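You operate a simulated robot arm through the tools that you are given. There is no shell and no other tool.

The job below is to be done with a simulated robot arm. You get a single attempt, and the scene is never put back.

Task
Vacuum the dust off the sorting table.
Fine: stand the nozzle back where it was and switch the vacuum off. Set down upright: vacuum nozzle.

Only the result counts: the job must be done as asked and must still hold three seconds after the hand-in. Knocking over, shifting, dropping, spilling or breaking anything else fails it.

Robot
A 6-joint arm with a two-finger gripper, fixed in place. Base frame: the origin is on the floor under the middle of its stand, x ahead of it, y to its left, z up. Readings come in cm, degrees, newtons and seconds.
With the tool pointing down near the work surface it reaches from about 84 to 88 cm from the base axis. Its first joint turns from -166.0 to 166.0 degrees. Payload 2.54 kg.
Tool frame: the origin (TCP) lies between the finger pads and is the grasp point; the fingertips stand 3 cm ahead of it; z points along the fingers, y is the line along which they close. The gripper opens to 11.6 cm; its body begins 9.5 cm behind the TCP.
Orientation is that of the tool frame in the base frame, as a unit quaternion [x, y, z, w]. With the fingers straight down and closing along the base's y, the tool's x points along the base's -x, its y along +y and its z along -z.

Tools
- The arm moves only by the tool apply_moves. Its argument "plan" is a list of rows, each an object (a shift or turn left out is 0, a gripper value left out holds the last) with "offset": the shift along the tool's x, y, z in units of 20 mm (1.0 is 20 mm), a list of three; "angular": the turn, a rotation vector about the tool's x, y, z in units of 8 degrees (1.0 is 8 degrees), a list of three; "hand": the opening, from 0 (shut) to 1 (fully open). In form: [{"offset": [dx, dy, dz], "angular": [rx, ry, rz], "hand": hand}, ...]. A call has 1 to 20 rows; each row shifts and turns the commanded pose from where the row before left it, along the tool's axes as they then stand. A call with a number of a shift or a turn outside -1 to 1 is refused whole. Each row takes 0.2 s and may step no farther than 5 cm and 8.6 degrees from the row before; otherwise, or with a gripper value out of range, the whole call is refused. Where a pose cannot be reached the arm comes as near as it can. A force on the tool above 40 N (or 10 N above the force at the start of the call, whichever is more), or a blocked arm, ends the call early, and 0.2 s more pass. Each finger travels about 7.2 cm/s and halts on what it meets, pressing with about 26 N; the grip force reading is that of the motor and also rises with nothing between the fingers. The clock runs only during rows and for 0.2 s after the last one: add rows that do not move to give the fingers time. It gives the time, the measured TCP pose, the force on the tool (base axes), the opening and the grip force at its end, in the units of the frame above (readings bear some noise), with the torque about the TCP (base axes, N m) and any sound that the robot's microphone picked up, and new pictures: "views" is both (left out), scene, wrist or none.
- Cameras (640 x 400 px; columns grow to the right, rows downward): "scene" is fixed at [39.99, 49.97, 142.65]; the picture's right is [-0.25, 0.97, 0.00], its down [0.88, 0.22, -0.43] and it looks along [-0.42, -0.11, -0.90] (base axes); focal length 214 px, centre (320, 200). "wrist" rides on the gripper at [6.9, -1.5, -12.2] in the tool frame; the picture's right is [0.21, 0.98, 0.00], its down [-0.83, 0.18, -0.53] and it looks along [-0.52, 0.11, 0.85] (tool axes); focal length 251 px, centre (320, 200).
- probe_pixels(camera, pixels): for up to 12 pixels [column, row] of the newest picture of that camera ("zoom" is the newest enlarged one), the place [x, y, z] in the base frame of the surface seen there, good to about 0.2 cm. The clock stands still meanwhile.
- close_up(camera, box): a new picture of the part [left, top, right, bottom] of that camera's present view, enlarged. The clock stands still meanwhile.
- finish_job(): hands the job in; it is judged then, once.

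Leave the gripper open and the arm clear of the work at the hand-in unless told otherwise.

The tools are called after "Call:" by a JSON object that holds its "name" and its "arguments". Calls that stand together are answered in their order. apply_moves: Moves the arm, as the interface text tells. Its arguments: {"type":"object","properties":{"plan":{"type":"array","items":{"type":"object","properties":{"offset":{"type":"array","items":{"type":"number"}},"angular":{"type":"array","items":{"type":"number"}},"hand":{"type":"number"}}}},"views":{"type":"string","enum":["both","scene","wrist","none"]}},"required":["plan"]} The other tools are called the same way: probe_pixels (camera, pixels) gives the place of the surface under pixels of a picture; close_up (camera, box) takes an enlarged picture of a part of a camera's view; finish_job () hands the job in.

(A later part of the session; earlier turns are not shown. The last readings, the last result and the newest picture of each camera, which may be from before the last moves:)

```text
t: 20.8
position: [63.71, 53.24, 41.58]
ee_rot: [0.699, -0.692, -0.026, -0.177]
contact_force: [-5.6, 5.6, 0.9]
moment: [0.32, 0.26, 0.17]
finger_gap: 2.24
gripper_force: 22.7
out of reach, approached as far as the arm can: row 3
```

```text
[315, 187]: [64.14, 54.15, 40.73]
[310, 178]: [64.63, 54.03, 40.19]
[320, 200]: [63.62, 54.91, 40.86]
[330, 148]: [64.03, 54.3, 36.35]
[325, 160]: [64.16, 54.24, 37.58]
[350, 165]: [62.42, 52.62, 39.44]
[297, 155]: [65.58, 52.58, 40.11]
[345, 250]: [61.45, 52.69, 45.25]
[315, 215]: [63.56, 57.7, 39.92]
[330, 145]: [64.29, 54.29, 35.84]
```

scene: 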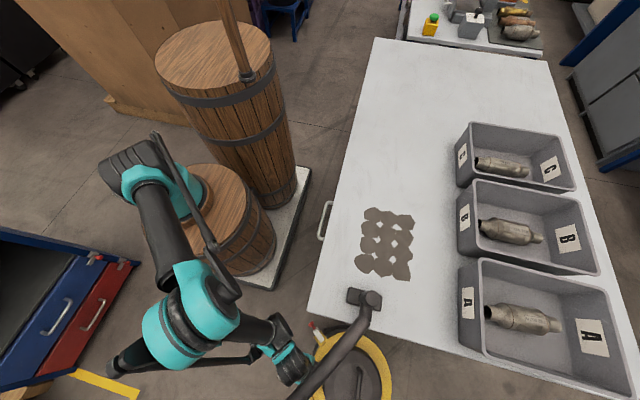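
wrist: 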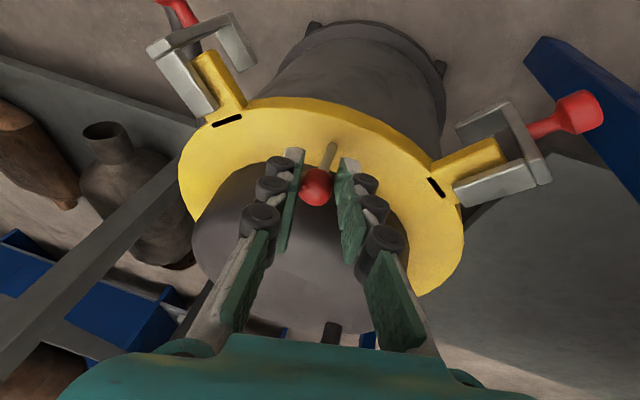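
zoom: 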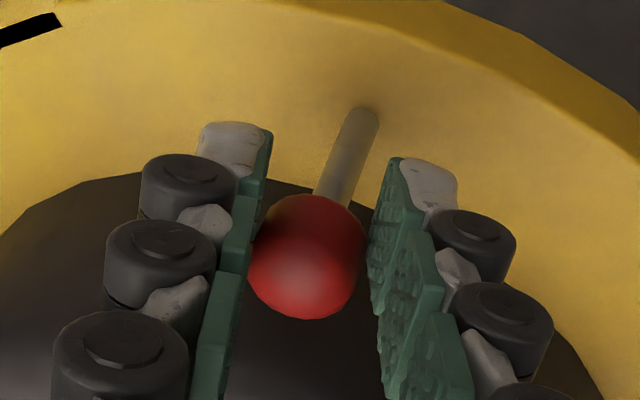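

The lever came up to nearly vertical (ball now near y 54.5), slipping slightly in the pads. I continue the same way by another 2.3 cm to bring it over.

Call:
{"name": "apply_moves", "arguments": {"plan": [{"offset": [0.359, -0.008, -0.106], "angular": [-0.012, 0.293, -0.063]}, {"offset": [0.36, -0.008, -0.09], "angular": [-0.012, 0.293, -0.063]}, {"offset": [0.362, -0.008, -0.075], "angular": [-0.012, 0.293, -0.063]}]}}

Call:
{"name": "close_up", "arguments": {"camera": "wrist", "box": [240, 110, 400, 230]}}

```text
t: 21.6
position: [63.68, 50.88, 41.75]
ee_rot: [0.708, -0.693, 0.018, -0.135]
contact_force: [0.0, 0.3, 0.1]
moment: [0.02, 0.01, -0.04]
finger_gap: 1.15
gripper_force: 0.1
```

scene: 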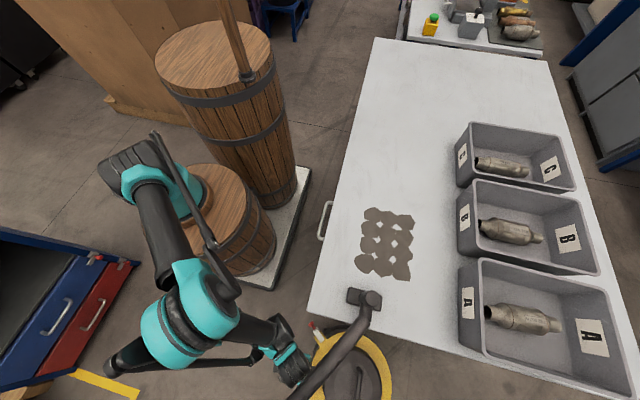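
wrist: 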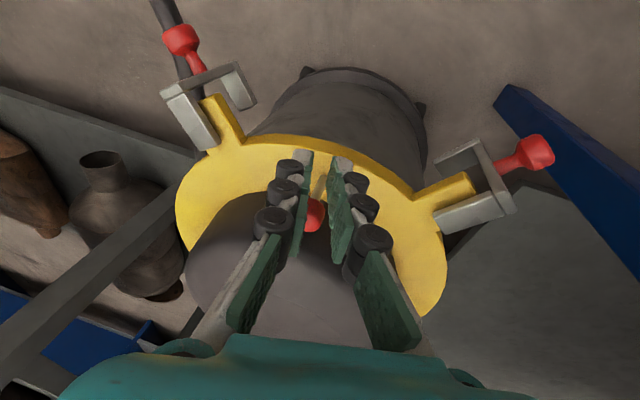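

```text
3.33 times, centred on (320, 170) of wrist
```

zoom: 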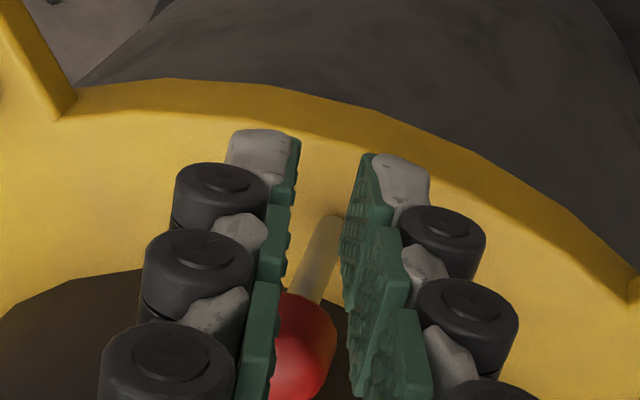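

The ball slipped out of the pads (gap 1.15, no force). I probe where the lever is now.

Call:
{"name": "probe_pixels", "arguments": {"camera": "wrist", "pixels": [[313, 215], [316, 225], [310, 220], [319, 187], [317, 195], [320, 182]]}}

Call:
{"name": "close_up", "arguments": {"camera": "wrist", "box": [290, 170, 340, 240]}}

```text
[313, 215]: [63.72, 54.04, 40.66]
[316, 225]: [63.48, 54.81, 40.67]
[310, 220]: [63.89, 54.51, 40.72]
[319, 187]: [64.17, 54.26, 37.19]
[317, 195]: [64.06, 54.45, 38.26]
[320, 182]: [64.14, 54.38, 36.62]
```

```text
5.71 times, centred on (315, 205) of wrist
```

zoom: 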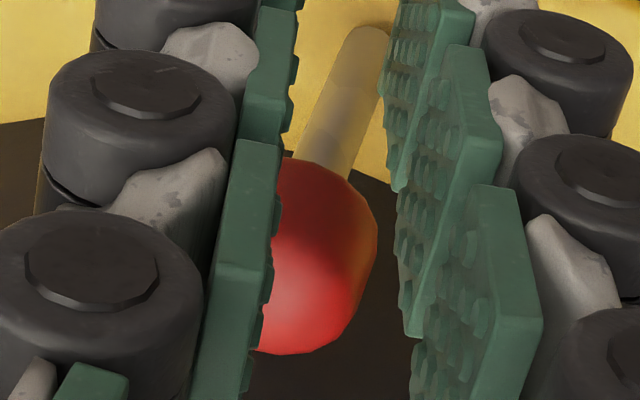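

The lever holds by friction: it is now about upright (ball ≈ (63.8,54.6,39.8)), so half-way. I open, move back +y so the ball sits at the rear part of the pads, and will regrip and pull again.

Call:
{"name": "apply_moves", "arguments": {"plan": [{"hand": 0.42}, {"hand": 0.42}, {"offset": [-0.33, 0.03, 0.06], "angular": [0.0085, -0.214, 0.0466]}, {"offset": [-0.327, 0.03, 0.07], "angular": [0.0085, -0.214, 0.0466]}, {"offset": [-0.324, 0.03, 0.085], "angular": [0.0085, -0.214, 0.0466]}, {"offset": [-0.32, 0.03, 0.095], "angular": [0.0085, -0.214, 0.0466]}, {"offset": [-0.316, 0.03, 0.107], "angular": [0.0085, -0.214, 0.0466]}, {"offset": [-0.312, 0.03, 0.118], "angular": [0.0085, -0.214, 0.0466]}]}}

Call:
{"name": "close_up", "arguments": {"camera": "wrist", "box": [230, 100, 420, 230]}}

```text
t: 23.4
position: [63.22, 55.03, 41.62]
ee_rot: [0.693, -0.691, -0.047, -0.2]
contact_force: [0.0, -0.2, 0.5]
moment: [0.0, 0.0, -0.01]
finger_gap: 4.87
gripper_force: 0.0
```

scene: 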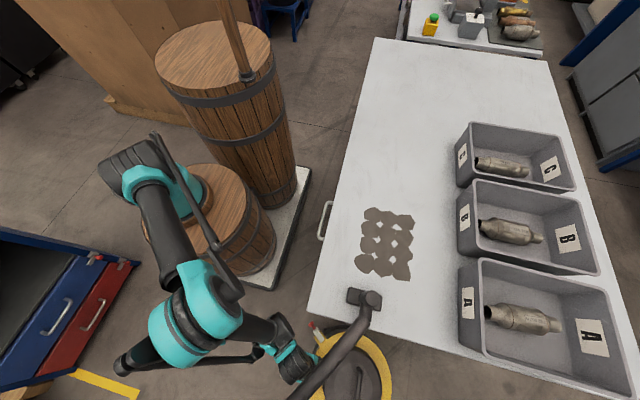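
wrist: 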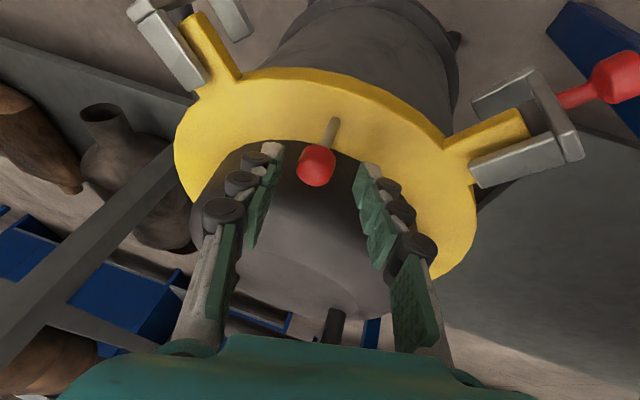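

```text
3.08 times, centred on (325, 165) of wrist
```

zoom: 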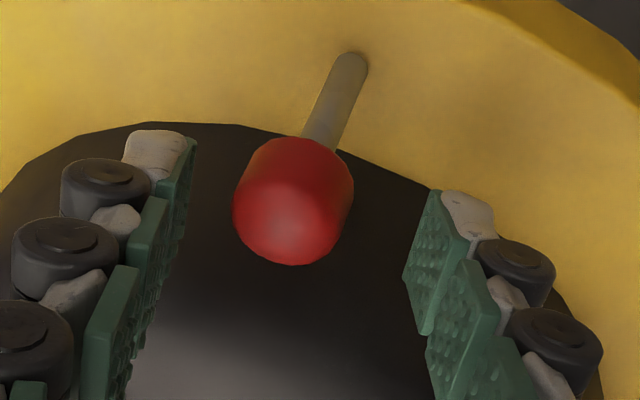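

Ball sits between the pads on their rear side. I shift slightly (−y 0.4, down 0.4), close, and pull toward −y by 3 cm.

Call:
{"name": "apply_moves", "arguments": {"plan": [{"offset": [0.258, -0.013, 0.125]}, {"hand": 0.0}, {"hand": 0.0}, {"hand": 0.0}, {"offset": [0.282, -0.009, -0.103], "angular": [-0.008, 0.195, -0.042]}, {"offset": [0.284, -0.009, -0.097], "angular": [-0.008, 0.195, -0.042]}, {"offset": [0.286, -0.009, -0.09], "angular": [-0.008, 0.195, -0.042]}]}}

Call:
{"name": "close_up", "arguments": {"camera": "wrist", "box": [230, 100, 420, 230]}}

```text
t: 25.0
position: [63.29, 52.95, 41.24]
ee_rot: [0.701, -0.693, -0.017, -0.169]
contact_force: [5.8, 12.3, -0.7]
moment: [0.69, 0.14, 0.21]
finger_gap: 2.15
gripper_force: 25.7
```

scene: 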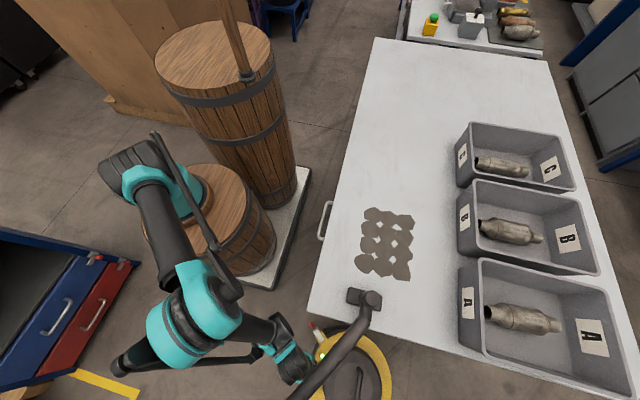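
wrist: 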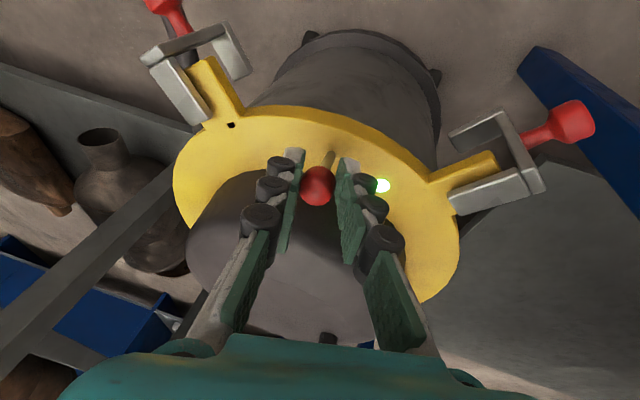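

```text
3.08 times, centred on (325, 165) of wrist
```

zoom: 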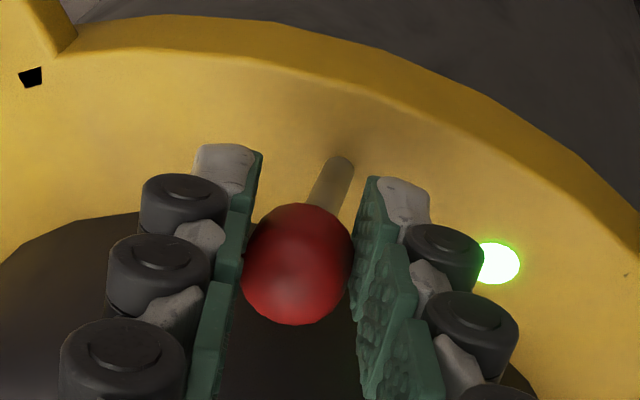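

A green lamp lit on the rim at wrist (382,185): the vacuum is on. Pull force is 12 N, likely near the stop. I release and check that the lamp stays on.

Call:
{"name": "apply_moves", "arguments": {"plan": [{"hand": 0.4}, {"hand": 0.4}, {"hand": 0.4}]}}

Call:
{"name": "probe_pixels", "arguments": {"camera": "wrist", "pixels": [[317, 187], [312, 178], [317, 200], [327, 160], [330, 152], [382, 185]]}}

```text
t: 25.8
position: [63.41, 52.85, 41.04]
ee_rot: [0.701, -0.693, -0.016, -0.17]
contact_force: [-0.3, -1.0, -0.5]
moment: [-0.02, -0.01, -0.03]
finger_gap: 4.62
gripper_force: 0.1
```

scene: 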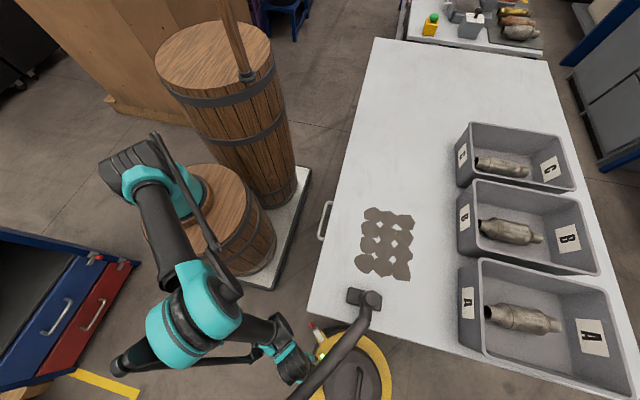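
wrist: 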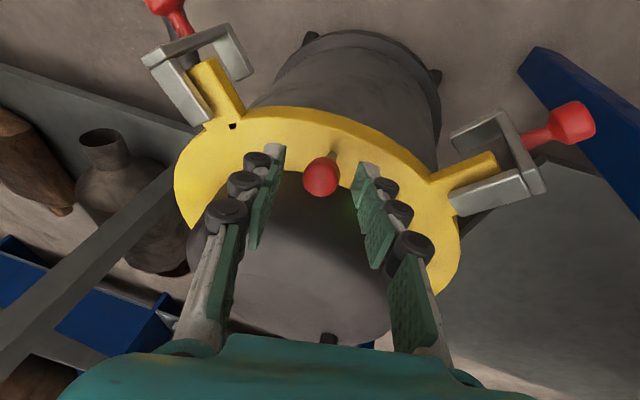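

```text
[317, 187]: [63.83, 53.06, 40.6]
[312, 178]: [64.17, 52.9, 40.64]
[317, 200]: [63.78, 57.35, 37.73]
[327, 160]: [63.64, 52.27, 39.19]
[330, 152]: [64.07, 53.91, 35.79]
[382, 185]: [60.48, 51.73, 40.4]
```

The lamp is now hidden behind the right finger; I check via the scene camera near (322,356).

Call:
{"name": "close_up", "arguments": {"camera": "scene", "box": [296, 320, 376, 400]}}

Call:
{"name": "close_up", "arguments": {"camera": "wrist", "box": [230, 100, 420, 230]}}

```text
5.00 times, centred on (336, 360) of scene
```

zoom: 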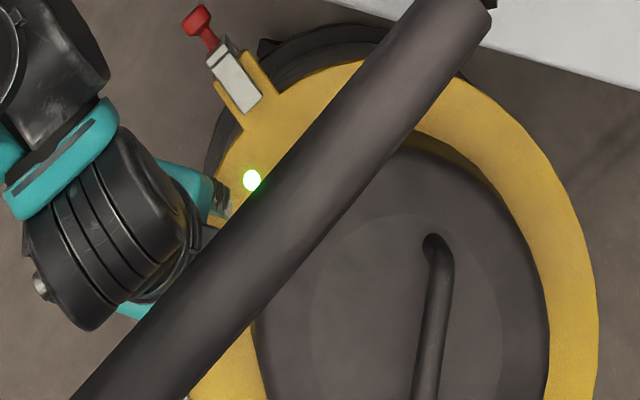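

```text
3.08 times, centred on (325, 165) of wrist
```

zoom: 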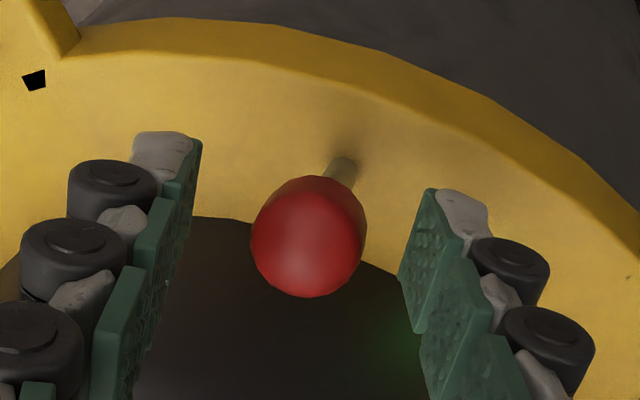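

The lamp is lit at scene (322,356): the vacuum is running. Now I retreat by the same way: up and slightly outward first, restoring the tilt.

Call:
{"name": "apply_moves", "arguments": {"plan": [{"offset": [-0.39, -0.139, -0.64], "angular": [0.0075, -0.183, 0.04]}, {"offset": [-0.39, -0.139, -0.64], "angular": [0.0075, -0.183, 0.04]}, {"offset": [-0.39, -0.139, -0.64], "angular": [0.0075, -0.183, 0.04]}, {"offset": [-0.39, -0.139, -0.64], "angular": [0.0075, -0.183, 0.04]}]}}

```text
t: 26.8
position: [63.24, 54.23, 47.04]
ee_rot: [-0.69, 0.691, 0.054, 0.207]
contact_force: [1.1, 0.3, -0.4]
moment: [0.0, 0.03, 0.02]
finger_gap: 4.63
gripper_force: 0.0
```

scene: 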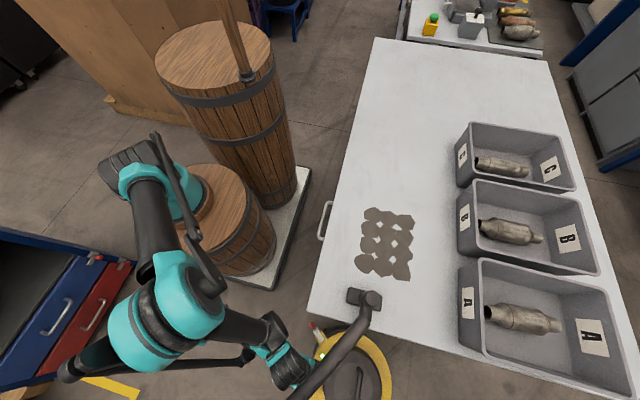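
wrist: 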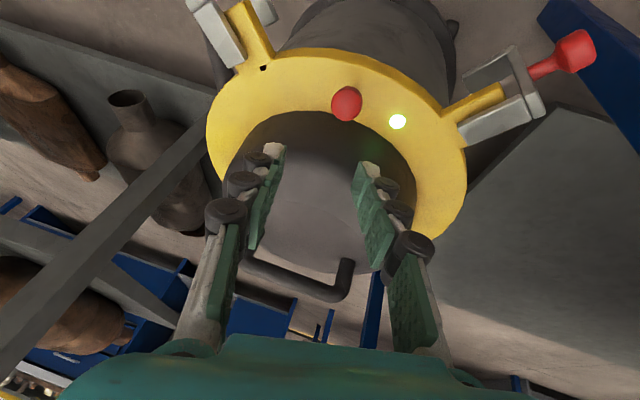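

Lamp (398,122) is on; ball at (346,103). I note the ball's "on" place for later and continue retreating along the earlier waypoints.

Call:
{"name": "probe_pixels", "arguments": {"camera": "wrist", "pixels": [[346, 103], [338, 103], [354, 103], [346, 92], [346, 115], [398, 122]]}}

Call:
{"name": "close_up", "arguments": {"camera": "wrist", "box": [270, 50, 430, 160]}}

Call:
{"name": "apply_moves", "arguments": {"plan": [{"offset": [-0.17, -0.113, -0.75], "angular": [0.0625, -0.108, 0]}, {"offset": [-0.17, -0.113, -0.75], "angular": [0.0625, -0.108, 0]}, {"offset": [-0.17, -0.113, -0.75], "angular": [0.0625, -0.108, 0]}, {"offset": [-0.17, -0.113, -0.75], "angular": [0.0625, -0.108, 0]}, {"offset": [-0.17, -0.113, -0.75], "angular": [0.0625, -0.108, 0]}]}}

```text
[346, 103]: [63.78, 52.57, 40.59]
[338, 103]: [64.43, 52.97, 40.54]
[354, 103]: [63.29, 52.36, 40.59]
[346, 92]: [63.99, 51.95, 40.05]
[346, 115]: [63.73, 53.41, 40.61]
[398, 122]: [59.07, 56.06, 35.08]
```

```text
3.64 times, centred on (350, 105) of wrist
```

zoom: 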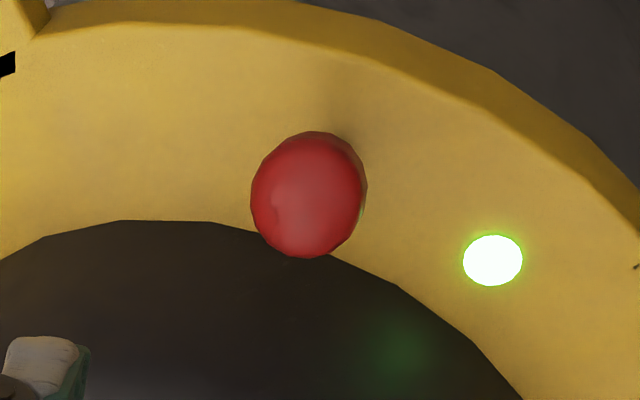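

```text
t: 28.0
position: [62.71, 52.8, 54.72]
ee_rot: [0.684, -0.684, -0.064, -0.246]
contact_force: [0.4, 0.3, -0.5]
moment: [-0.04, 0.02, 0.06]
finger_gap: 4.66
gripper_force: 0.1
```

scene: 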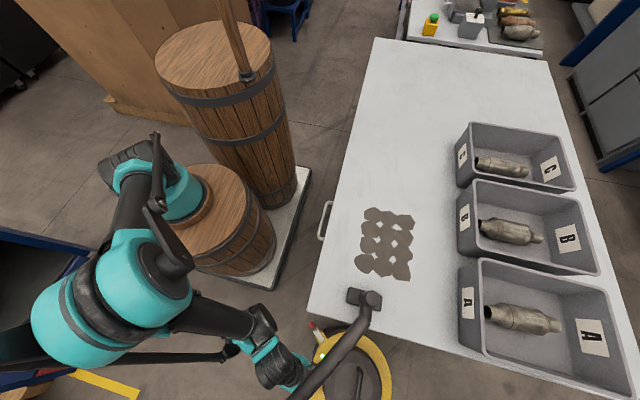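
wrist: 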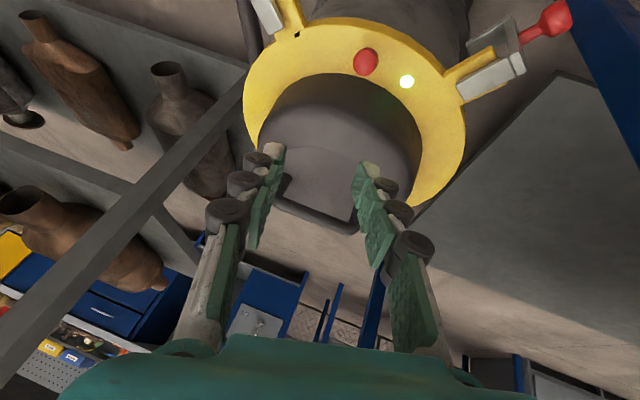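

Retreat continues through the earlier waypoints (under and out in front of the hose) back to about (49,36,77).

Call:
{"name": "apply_moves", "arguments": {"plan": [{"offset": [-0.014, 0.022, -0.75]}, {"offset": [-0.014, 0.022, -0.75]}, {"offset": [-0.014, 0.022, -0.75]}, {"offset": [-0.014, 0.022, -0.75]}, {"offset": [-0.014, 0.022, -0.75]}, {"offset": [0.086, 0.15, -0.79]}, {"offset": [0.086, 0.15, -0.79]}, {"offset": [0.086, 0.15, -0.79]}, {"offset": [0.086, 0.15, -0.79]}]}}

Call:
{"name": "apply_moves", "arguments": {"plan": [{"offset": [0.216, 0.245, -0.785]}, {"offset": [0.216, 0.245, -0.785]}, {"offset": [0.216, 0.245, -0.785]}, {"offset": [0.216, 0.245, -0.785]}, {"offset": [0.216, 0.245, -0.785]}, {"offset": [0.17, 0.294, -0.84]}, {"offset": [0.17, 0.294, -0.84]}, {"offset": [0.17, 0.294, -0.84]}, {"offset": [0.17, 0.294, -0.84]}, {"offset": [0.17, 0.294, -0.84]}]}}

```text
t: 30.0
position: [57.81, 46.54, 66.15]
ee_rot: [-0.683, 0.684, 0.064, 0.248]
contact_force: [0.6, -0.6, -0.3]
moment: [0.04, 0.01, 0.02]
finger_gap: 4.63
gripper_force: 0.1
```

scene: 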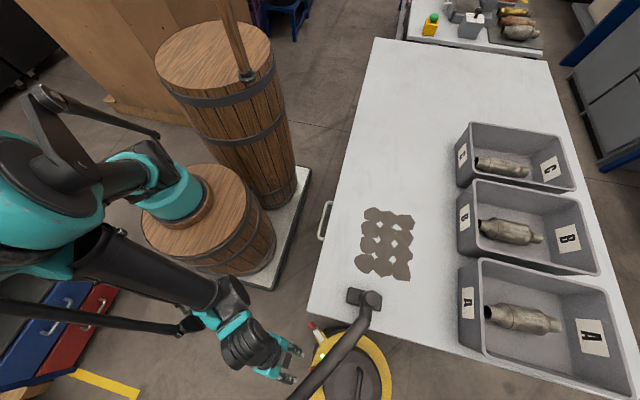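
wrist: 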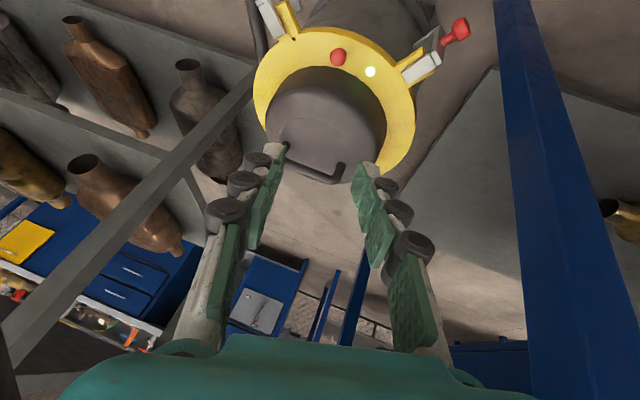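

```text
t: 32.2
position: [48.73, 36.42, 77.21]
ee_rot: [-0.683, 0.684, 0.065, 0.247]
contact_force: [0.3, -0.1, 0.8]
moment: [0.01, 0.03, -0.03]
finger_gap: 4.63
gripper_force: 0.0
```

scene: 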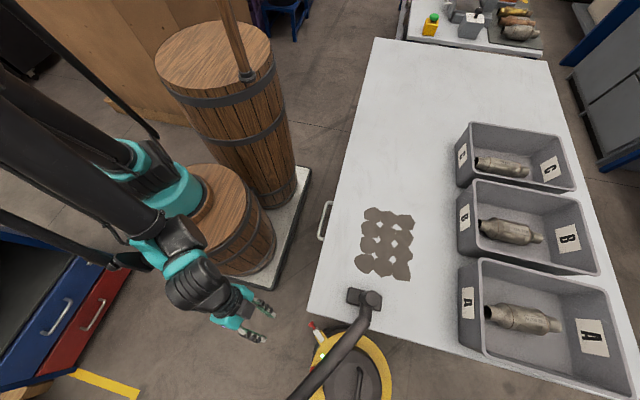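
wrist: 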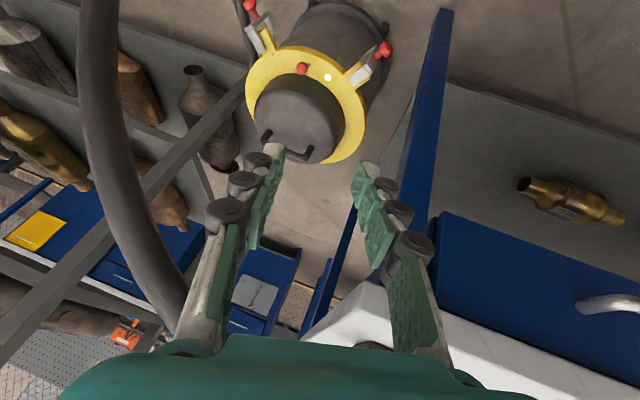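

Back at (48.7,36.4,77.2); lamp still on (327,77). Before going to the nozzle I measure the dust patches and the nozzle head exactly from the scene.

Call:
{"name": "close_up", "arguments": {"camera": "scene", "box": [340, 195, 430, 320]}}

Call:
{"name": "probe_pixels", "arguments": {"camera": "zoom", "pixels": [[245, 45], [395, 50], [400, 80], [215, 110], [225, 235], [260, 255], [405, 280], [330, 40], [190, 310], [205, 345], [285, 290], [290, 320]]}}

Call:
{"name": "probe_pixels", "arguments": {"camera": "scene", "pixels": [[461, 300], [459, 240], [457, 180], [470, 345], [456, 290], [347, 290], [350, 303], [378, 312], [364, 287], [322, 220], [328, 207], [320, 238]]}}

```text
3.20 times, centred on (385, 258) of scene
```

zoom: 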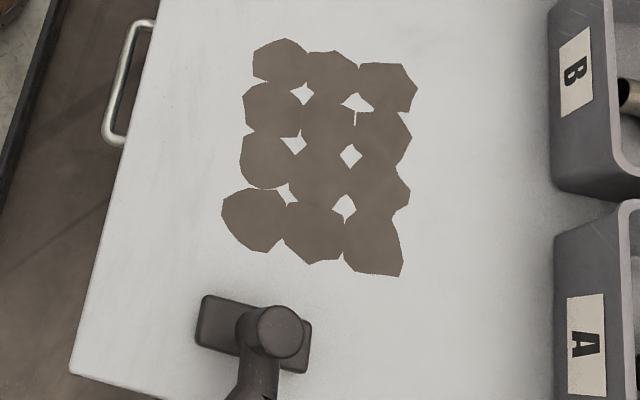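

```text
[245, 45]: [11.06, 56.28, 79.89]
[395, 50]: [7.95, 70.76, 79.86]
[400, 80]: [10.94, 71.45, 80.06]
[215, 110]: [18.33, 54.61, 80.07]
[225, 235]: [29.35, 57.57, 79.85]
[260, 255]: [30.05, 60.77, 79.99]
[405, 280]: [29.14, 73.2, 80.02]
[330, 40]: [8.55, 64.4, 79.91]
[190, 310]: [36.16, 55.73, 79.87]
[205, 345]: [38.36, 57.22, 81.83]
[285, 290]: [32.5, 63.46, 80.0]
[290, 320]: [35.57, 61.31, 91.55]
```

```text
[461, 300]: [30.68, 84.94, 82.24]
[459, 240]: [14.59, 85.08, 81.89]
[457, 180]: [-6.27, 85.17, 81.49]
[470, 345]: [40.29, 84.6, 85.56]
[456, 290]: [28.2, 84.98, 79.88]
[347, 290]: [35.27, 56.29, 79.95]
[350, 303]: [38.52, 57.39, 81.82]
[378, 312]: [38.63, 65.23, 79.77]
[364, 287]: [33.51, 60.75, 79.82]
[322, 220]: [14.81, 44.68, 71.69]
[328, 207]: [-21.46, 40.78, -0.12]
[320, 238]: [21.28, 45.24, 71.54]
```

Dust spans x≈9–30, y≈56–73 in a 3×4 grid; nozzle head is about 8.5 cm long in y, centred near (36.6, 60.7); bins begin at y 84.6. I rise to z≈105 and remove the tilt.

Call:
{"name": "apply_moves", "arguments": {"plan": [{"offset": [-0.433, -0.25, -0.866]}, {"offset": [-0.433, -0.25, -0.866]}, {"offset": [-0.433, -0.25, -0.866]}, {"offset": [-0.433, -0.25, -0.866]}, {"offset": [-0.433, -0.25, -0.866]}, {"offset": [-0.433, -0.25, -0.866]}, {"offset": [-0.433, -0.25, -0.866]}, {"offset": [-0.433, -0.25, -0.866]}, {"offset": [-0.433, -0.25, -0.866]}, {"offset": [-0.433, -0.25, -0.866]}, {"offset": [-0.433, -0.25, -0.866]}, {"offset": [-0.433, -0.25, -0.866]}, {"offset": [-0.433, -0.25, -0.866]}, {"offset": [-0.433, -0.25, -0.866]}, {"angular": [-0.47, 0.81, 0]}, {"angular": [-0.47, 0.81, 0]}, {"angular": [-0.47, 0.81, 0]}, {"angular": [-0.47, 0.81, 0]}], "views": "scene"}}

Call:
{"name": "close_up", "arguments": {"camera": "scene", "box": [335, 275, 395, 335]}}

Call:
{"name": "probe_pixels", "arguments": {"camera": "zoom", "pixels": [[230, 140], [215, 215], [420, 190], [405, 280], [240, 160], [230, 205], [320, 250], [345, 170], [300, 200], [390, 250], [330, 300], [310, 170]]}}

```text
t: 36.0
position: [48.77, 36.64, 105.16]
ee_rot: [-0.706, 0.708, -0.002, -0.004]
contact_force: [0.0, -0.6, 0.5]
moment: [0.04, 0.01, -0.01]
finger_gap: 4.64
gripper_force: 0.0
```

scene: 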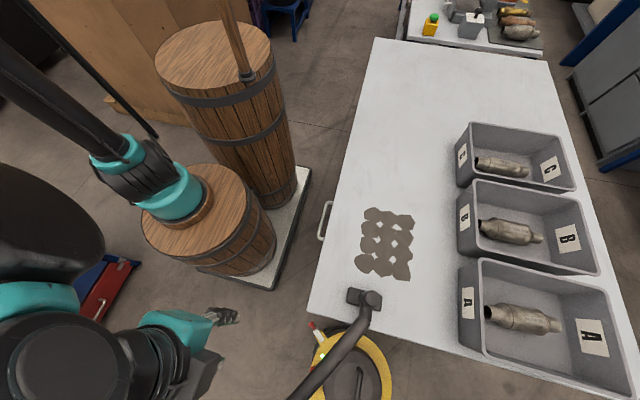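

```text
6.67 times, centred on (365, 305) of scene
```

zoom: 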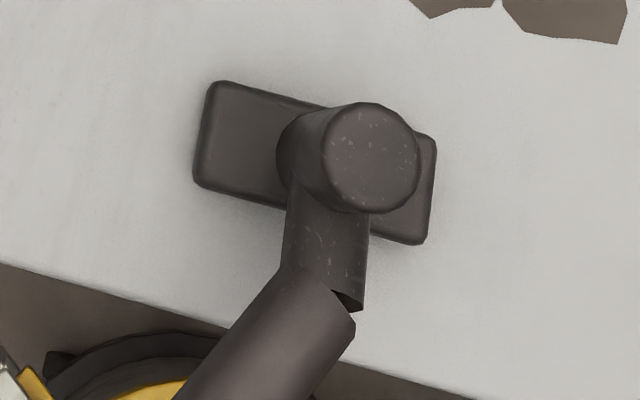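

```text
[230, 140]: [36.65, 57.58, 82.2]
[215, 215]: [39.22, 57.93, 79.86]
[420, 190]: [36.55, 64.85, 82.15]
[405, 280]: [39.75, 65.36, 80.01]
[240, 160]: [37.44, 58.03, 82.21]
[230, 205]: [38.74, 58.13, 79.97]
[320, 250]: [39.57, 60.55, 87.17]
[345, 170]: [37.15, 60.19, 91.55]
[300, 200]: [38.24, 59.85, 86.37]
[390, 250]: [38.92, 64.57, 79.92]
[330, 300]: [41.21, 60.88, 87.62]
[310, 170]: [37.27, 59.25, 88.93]
```

Nozzle tube axis ≈ (36.5, 60.8), top z 91.5, diameter ≈3.2 cm, head x 34.6–38.6, y 56.4–65.1. I yaw the tool back (fingers closing along y) and move above the nozzle at z≈105.

Call:
{"name": "apply_moves", "arguments": {"plan": [{"angular": [0, 0, 0.9375], "hand": 0.65}, {"angular": [0, 0, 0.9375]}, {"angular": [0, 0, 0.9375]}, {"angular": [0, 0, 0.9375]}, {"angular": [0, 0, 0.9375]}, {"angular": [0, 0, 0.9375]}, {"angular": [0, 0, 0.9375]}, {"angular": [0, 0, 0.9375]}, {"angular": [0, 0, 0.9375]}, {"angular": [0, 0, 0.9375]}, {"angular": [0, 0, 0.9375]}, {"angular": [0, 0, 0.9375]}], "views": "none"}}

Call:
{"name": "apply_moves", "arguments": {"plan": [{"offset": [0.473, 0.931, -0.1]}, {"offset": [0.473, 0.931, -0.1]}, {"offset": [0.473, 0.931, -0.1]}, {"offset": [0.473, 0.931, -0.1]}, {"offset": [0.473, 0.931, -0.1]}, {"offset": [0.473, 0.931, 0]}, {"offset": [0.473, 0.931, 0]}, {"offset": [0.473, 0.931, 0]}, {"offset": [0.473, 0.931, 0]}, {"offset": [0.473, 0.931, 0]}, {"offset": [0.473, 0.931, 0]}, {"offset": [0.473, 0.931, 0]}, {"offset": [0.473, 0.931, 0]}]}}

```text
t: 38.6
position: [48.85, 36.8, 105.25]
ee_rot: [0.002, 1.0, -0.004, -0.001]
contact_force: [0.1, -0.5, 0.5]
moment: [0.01, 0.0, 0.02]
finger_gap: 7.54
gripper_force: 0.1
```

```text
t: 41.4
position: [36.49, 60.96, 106.09]
ee_rot: [0.001, 1.0, -0.004, 0.0]
contact_force: [0.5, 0.5, -0.3]
moment: [0.01, -0.01, -0.01]
finger_gap: 7.54
gripper_force: 0.1
```

scene: 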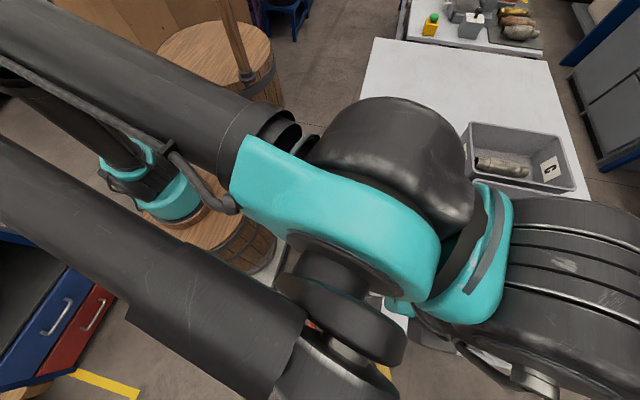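
wrist: 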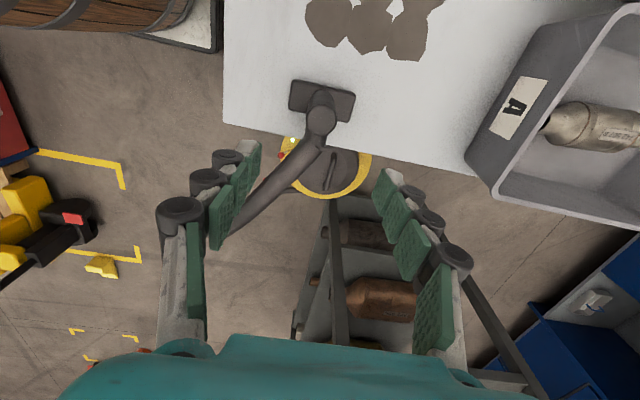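

The wrist camera sees the nozzle at (320,115) between the fingers, lamp on at (293,143). I probe the nozzle top to check alignment.

Call:
{"name": "close_up", "arguments": {"camera": "wrist", "box": [260, 60, 390, 160]}}

Call:
{"name": "probe_pixels", "arguments": {"camera": "wrist", "pixels": [[321, 120], [308, 120], [334, 120], [321, 108], [321, 133], [300, 92], [348, 100], [290, 85], [354, 95], [322, 145]]}}

```text
4.00 times, centred on (325, 110) of wrist
```

zoom: 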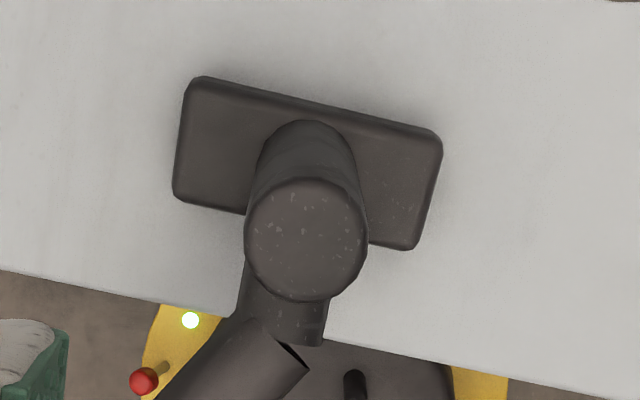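

```text
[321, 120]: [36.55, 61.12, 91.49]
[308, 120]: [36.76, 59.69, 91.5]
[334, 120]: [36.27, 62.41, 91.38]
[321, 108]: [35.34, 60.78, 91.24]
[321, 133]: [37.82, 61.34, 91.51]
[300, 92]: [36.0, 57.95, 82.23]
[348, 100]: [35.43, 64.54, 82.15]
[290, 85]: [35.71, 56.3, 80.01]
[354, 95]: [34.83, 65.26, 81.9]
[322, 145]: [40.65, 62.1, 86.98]
```

Tube centre ≈ (36.55, 61.05), TCP at (36.49, 60.96) — aligned. I descend 19.5 cm to z≈86.6 with fingers open 7.5 cm.

Call:
{"name": "apply_moves", "arguments": {"plan": [{"offset": [0, 0, 0.975]}, {"offset": [0, 0.0, 0.975]}, {"offset": [0, 0.0, 0.975]}, {"offset": [0, 0.0, 0.975]}, {"offset": [0, 0, 0.975]}, {"offset": [0, 0, 0.975]}, {"offset": [0, 0, 0.975]}, {"offset": [0, 0, 0.975]}, {"offset": [0, 0, 0.975]}, {"offset": [0, 0, 0.975]}]}}

Call:
{"name": "close_up", "arguments": {"camera": "wrist", "box": [200, 80, 440, 260]}}

```text
t: 43.6
position: [36.49, 60.83, 86.51]
ee_rot: [0.001, 1.0, -0.004, 0.001]
contact_force: [0.1, 0.1, -0.5]
moment: [0.02, 0.01, -0.01]
finger_gap: 7.55
gripper_force: 0.1
```

scene: 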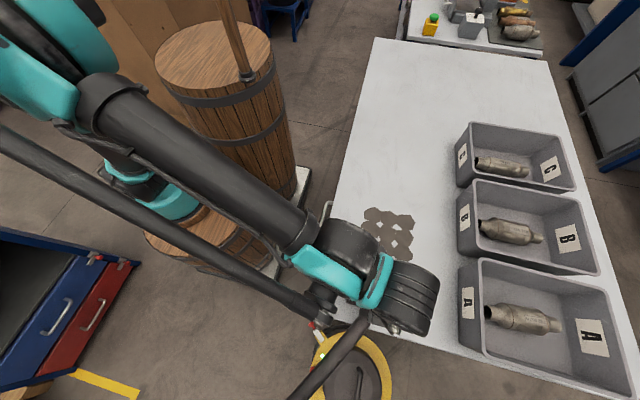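
wrist: 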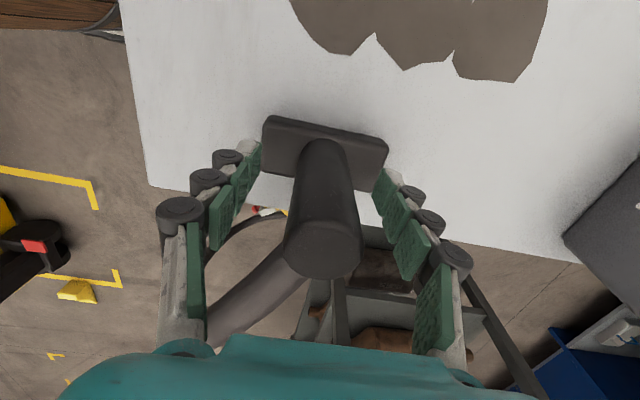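

```text
2.22 times, centred on (320, 170) of wrist
```

zoom: 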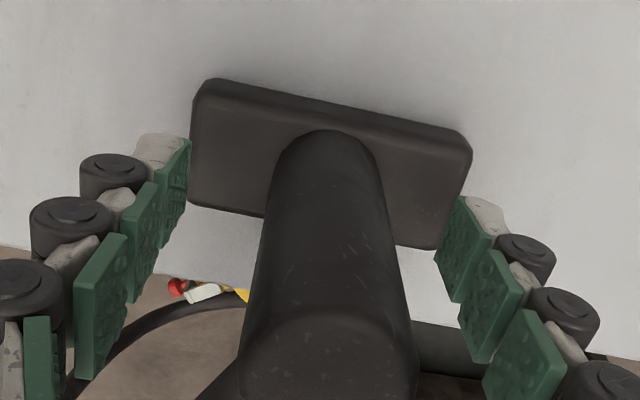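

Fingers flank the tube. I shift +y by 0.2 cm for centring and close.

Call:
{"name": "apply_moves", "arguments": {"plan": [{"offset": [0, 0.09, 0]}, {"hand": 0.3}, {"hand": 0.3}, {"hand": 0.1}, {"hand": 0.1}, {"hand": 0.1}]}}

Call:
{"name": "close_up", "arguments": {"camera": "wrist", "box": [200, 80, 440, 260]}}

```text
t: 45.0
position: [36.41, 61.07, 86.59]
ee_rot: [0.001, 1.0, -0.003, 0.0]
contact_force: [1.3, -0.1, 0.5]
moment: [0.05, 0.04, 0.02]
finger_gap: 3.28
gripper_force: 26.3
```

scene: 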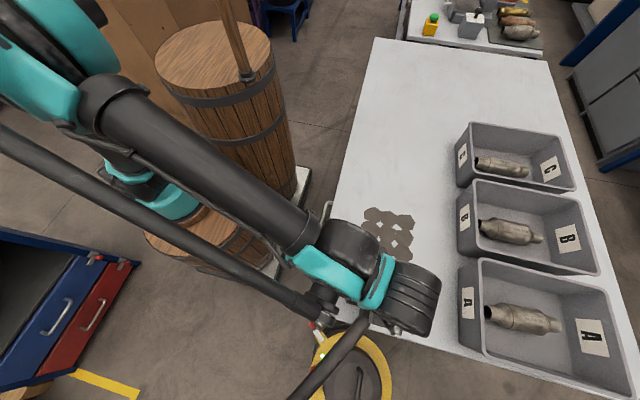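
wrist: 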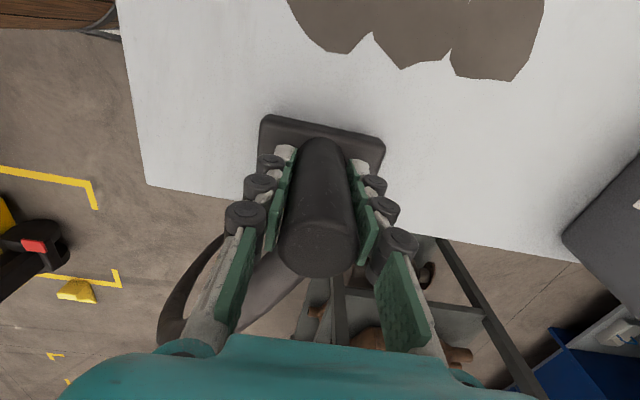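

```text
2.22 times, centred on (320, 170) of wrist
```

zoom: 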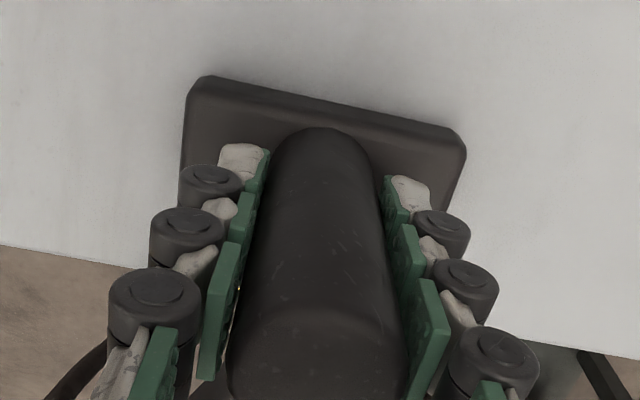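

Nozzle is held (gap 3.28, TCP at (36.41, 61.07, 86.59) — that is its home pose). I lift 0.3 cm and start the first pass toward −x slowly, checking whether the first dust row disappears.

Call:
{"name": "apply_moves", "arguments": {"plan": [{"offset": [0, 0, -0.15]}, {"offset": [0.5, -0.13, 0]}, {"offset": [0.5, -0.13, 0]}, {"offset": [0.5, -0.13, 0]}, {"offset": [0.5, 0, 0]}, {"offset": [0.5, 0, 0]}, {"offset": [0.5, 0, 0]}, {"offset": [0.5, 0, 0]}, {"offset": [0.5, 0, 0]}, {"offset": [0.5, 0, 0]}, {"offset": [0.5, 0, 0]}]}}

```text
t: 47.4
position: [26.52, 60.09, 86.84]
ee_rot: [0.001, 1.0, -0.003, 0.0]
contact_force: [0.3, -0.5, -1.0]
moment: [0.01, 0.0, -0.03]
finger_gap: 3.26
gripper_force: 26.4
```

scene: 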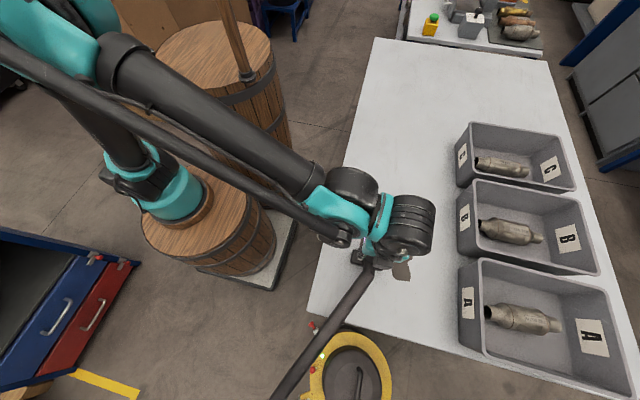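
wrist: 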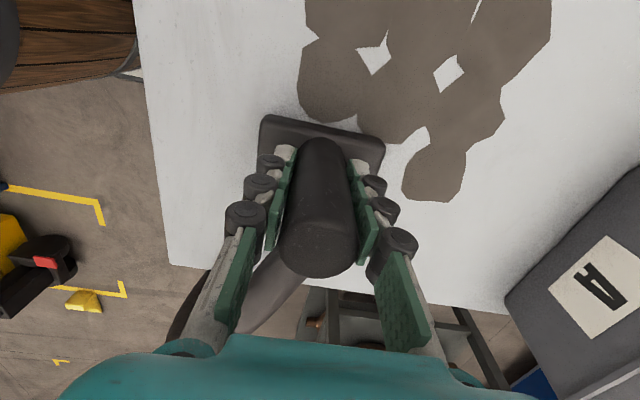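

The dust of row 4 under the head is gone. I continue the pass to x≈8.

Call:
{"name": "apply_moves", "arguments": {"plan": [{"offset": [0.5, 0, 0]}, {"offset": [0.5, 0, 0]}, {"offset": [0.5, 0, 0]}, {"offset": [0.5, 0, 0]}, {"offset": [0.5, 0, 0]}, {"offset": [0.5, 0, 0]}, {"offset": [0.5, 0, 0]}, {"offset": [0.5, 0, 0]}, {"offset": [0.5, 0, 0]}, {"offset": [0.5, 0, 0]}]}}

```text
t: 49.6
position: [16.36, 60.26, 86.92]
ee_rot: [0.002, 1.0, -0.004, -0.001]
contact_force: [-0.6, -0.7, -1.5]
moment: [-0.01, 0.0, 0.03]
finger_gap: 3.29
gripper_force: 25.6
```

scene: 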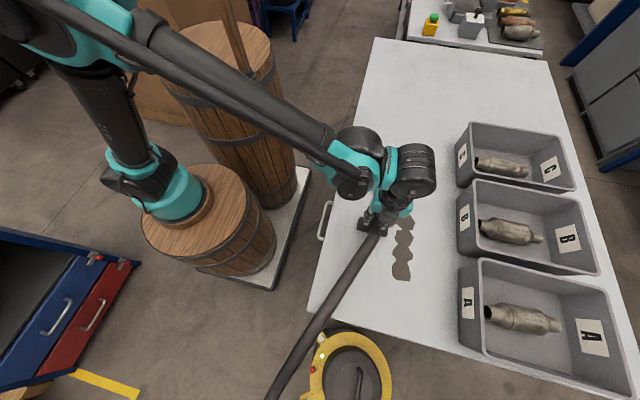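
wrist: 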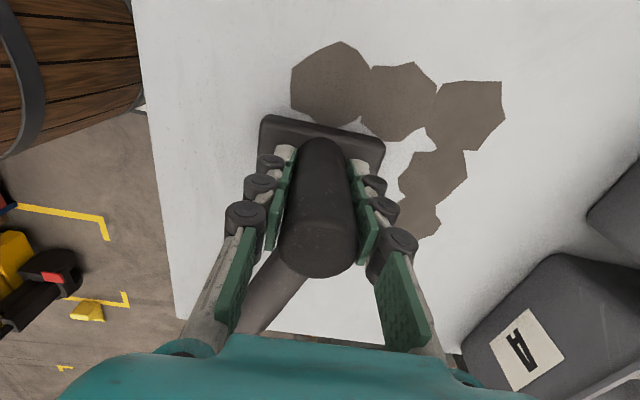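

Columns 1 and 2 vanish as the head passes. Continue to x≈7.

Call:
{"name": "apply_moves", "arguments": {"plan": [{"offset": [0.5, 0, 0]}, {"offset": [0.5, 0, 0]}, {"offset": [0.5, 0, 0]}, {"offset": [0.5, 0, 0]}, {"offset": [0.5, 0, 0]}, {"offset": [0.5, 0, 0]}, {"offset": [0.5, 0, 0]}, {"offset": [0.5, 0, 0]}, {"offset": [0.5, 0, 0]}]}}

```text
t: 51.6
position: [7.43, 60.21, 86.83]
ee_rot: [0.001, 1.0, -0.003, 0.0]
contact_force: [-0.8, -0.7, -0.7]
moment: [-0.01, 0.03, 0.03]
finger_gap: 3.28
gripper_force: 26.2
```

scene: 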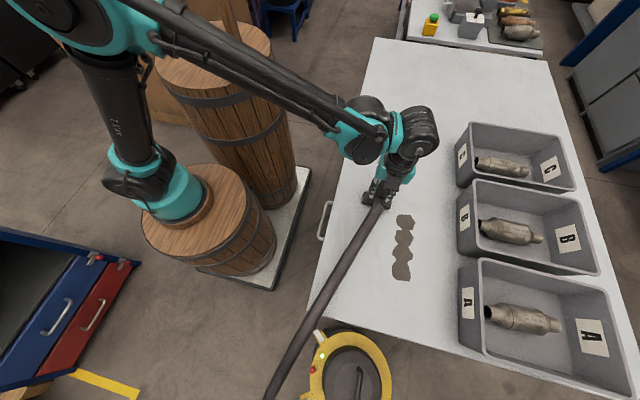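
wrist: 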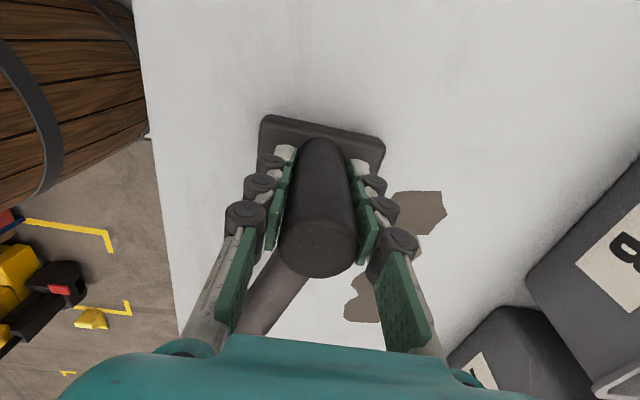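

Only column 3 (y≈66–73) remains. I move +y to y≈69.6 and begin the sweep back toward +x.

Call:
{"name": "apply_moves", "arguments": {"plan": [{"offset": [0, 0.78, 0]}, {"offset": [0, 0.78, 0]}, {"offset": [0, 0.78, 0]}, {"offset": [0, 0.78, 0]}, {"offset": [0, 0.78, 0]}, {"offset": [0, 0.78, 0]}, {"offset": [-0.5, 0, 0]}, {"offset": [-0.5, 0, 0]}, {"offset": [-0.5, 0, 0]}, {"offset": [-0.5, 0, 0]}, {"offset": [-0.5, 0, 0]}, {"offset": [-0.5, 0, 0]}, {"offset": [-0.5, 0, 0]}, {"offset": [-0.5, 0, 0]}, {"offset": [-0.5, 0, 0]}, {"offset": [-0.5, 0, 0]}]}}

```text
t: 55.0
position: [17.51, 69.52, 86.73]
ee_rot: [0.0, 1.0, -0.004, 0.0]
contact_force: [0.3, 0.1, -2.6]
moment: [-0.04, -0.01, 0.01]
finger_gap: 3.27
gripper_force: 26.1
```

scene: 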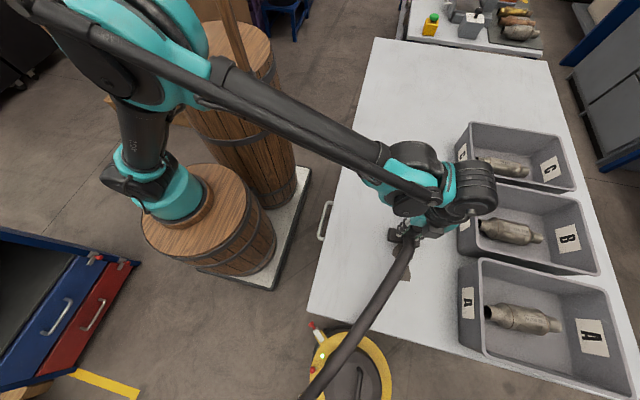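
wrist: 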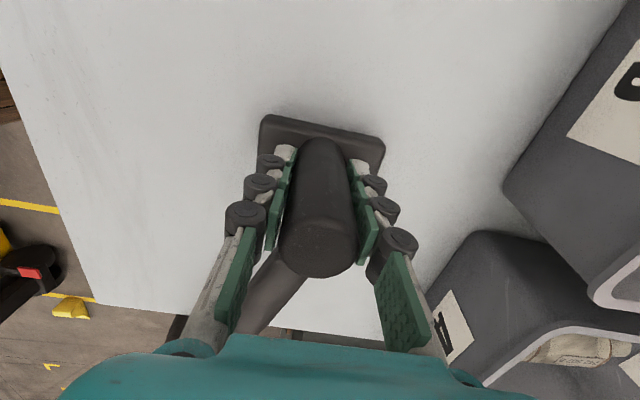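

Going well. Continue the sweep to x≈33.

Call:
{"name": "apply_moves", "arguments": {"plan": [{"offset": [-0.5, 0, 0]}, {"offset": [-0.5, 0, 0]}, {"offset": [-0.5, 0, 0]}, {"offset": [-0.5, 0, 0]}, {"offset": [-0.5, 0, 0]}, {"offset": [-0.5, 0, 0]}, {"offset": [-0.5, 0, 0]}, {"offset": [-0.5, 0, 0]}, {"offset": [-0.5, 0, 0]}, {"offset": [-0.5, 0, 0]}, {"offset": [-0.5, 0, 0]}, {"offset": [-0.5, 0, 0]}, {"offset": [-0.5, 0, 0]}, {"offset": [-0.5, 0, 0]}, {"offset": [-0.5, 0, 0]}, {"offset": [-0.5, 0, 0]}]}}

```text
t: 58.4
position: [33.41, 69.63, 86.79]
ee_rot: [0.002, 1.0, -0.004, 0.0]
contact_force: [-0.6, 0.6, -0.6]
moment: [0.0, 0.05, 0.0]
finger_gap: 3.28
gripper_force: 26.2
```

scene: 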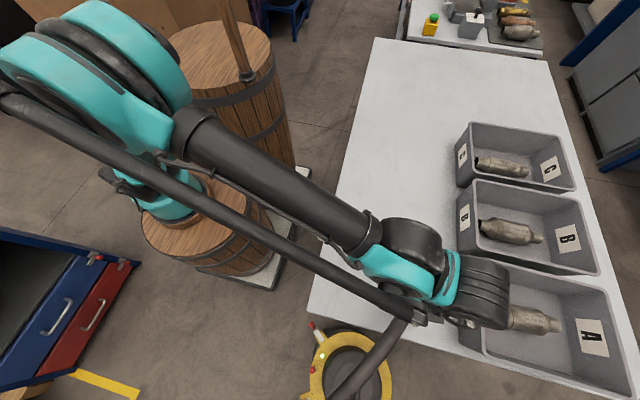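
wrist: 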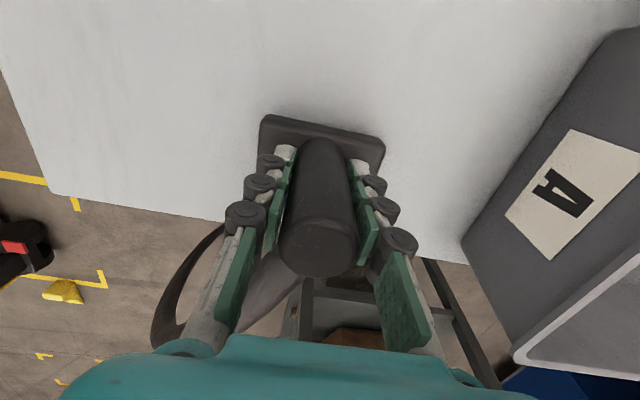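

No dust visible. I bring the nozzle back above its home spot (36.41, 61.07), still 0.25 cm lifted, and then check the table.

Call:
{"name": "apply_moves", "arguments": {"plan": [{"offset": [-0.25, -0.713, 0]}, {"offset": [-0.25, -0.713, 0]}, {"offset": [-0.25, -0.713, 0]}, {"offset": [-0.25, -0.713, 0]}, {"offset": [-0.25, -0.713, 0]}, {"offset": [-0.25, -0.713, 0]}, {"offset": [0, 0, 0]}]}}

Call:
{"name": "close_up", "arguments": {"camera": "scene", "box": [320, 180, 480, 300]}}

Call:
{"name": "close_up", "arguments": {"camera": "wrist", "box": [120, 0, 560, 260]}}

```text
t: 60.0
position: [36.6, 61.01, 86.81]
ee_rot: [0.001, 1.0, -0.003, 0.0]
contact_force: [-0.2, 0.3, -1.0]
moment: [0.01, -0.01, 0.0]
finger_gap: 3.27
gripper_force: 26.2
```

scene: 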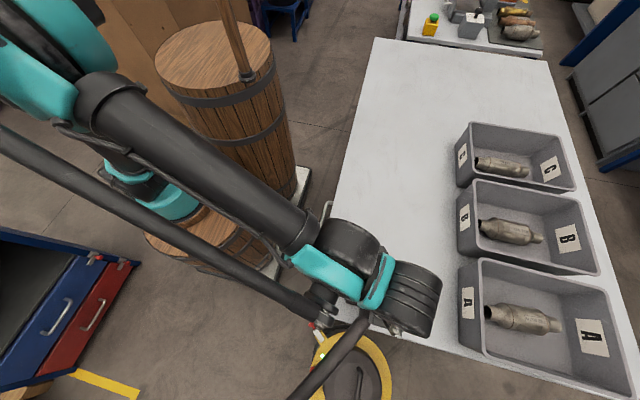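
wrist: 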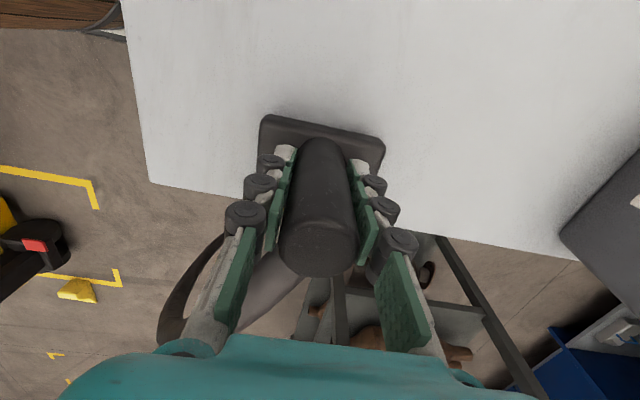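

```text
3.33 times, centred on (400, 240) of scene
```

zoom: 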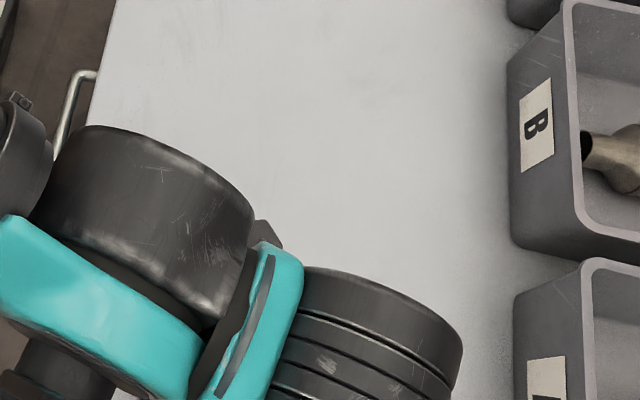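

```text
1.45 times, centred on (340, 130) of wrist
```

zoom: 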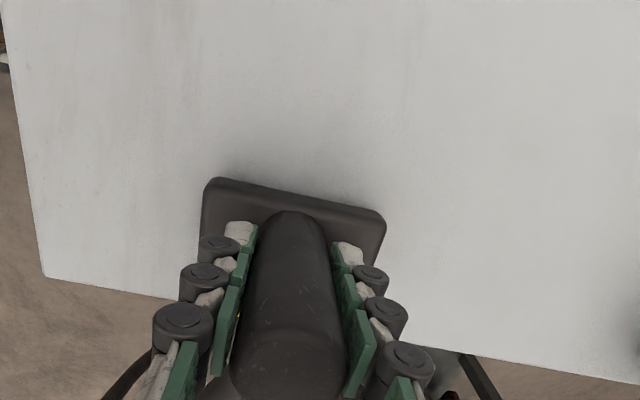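

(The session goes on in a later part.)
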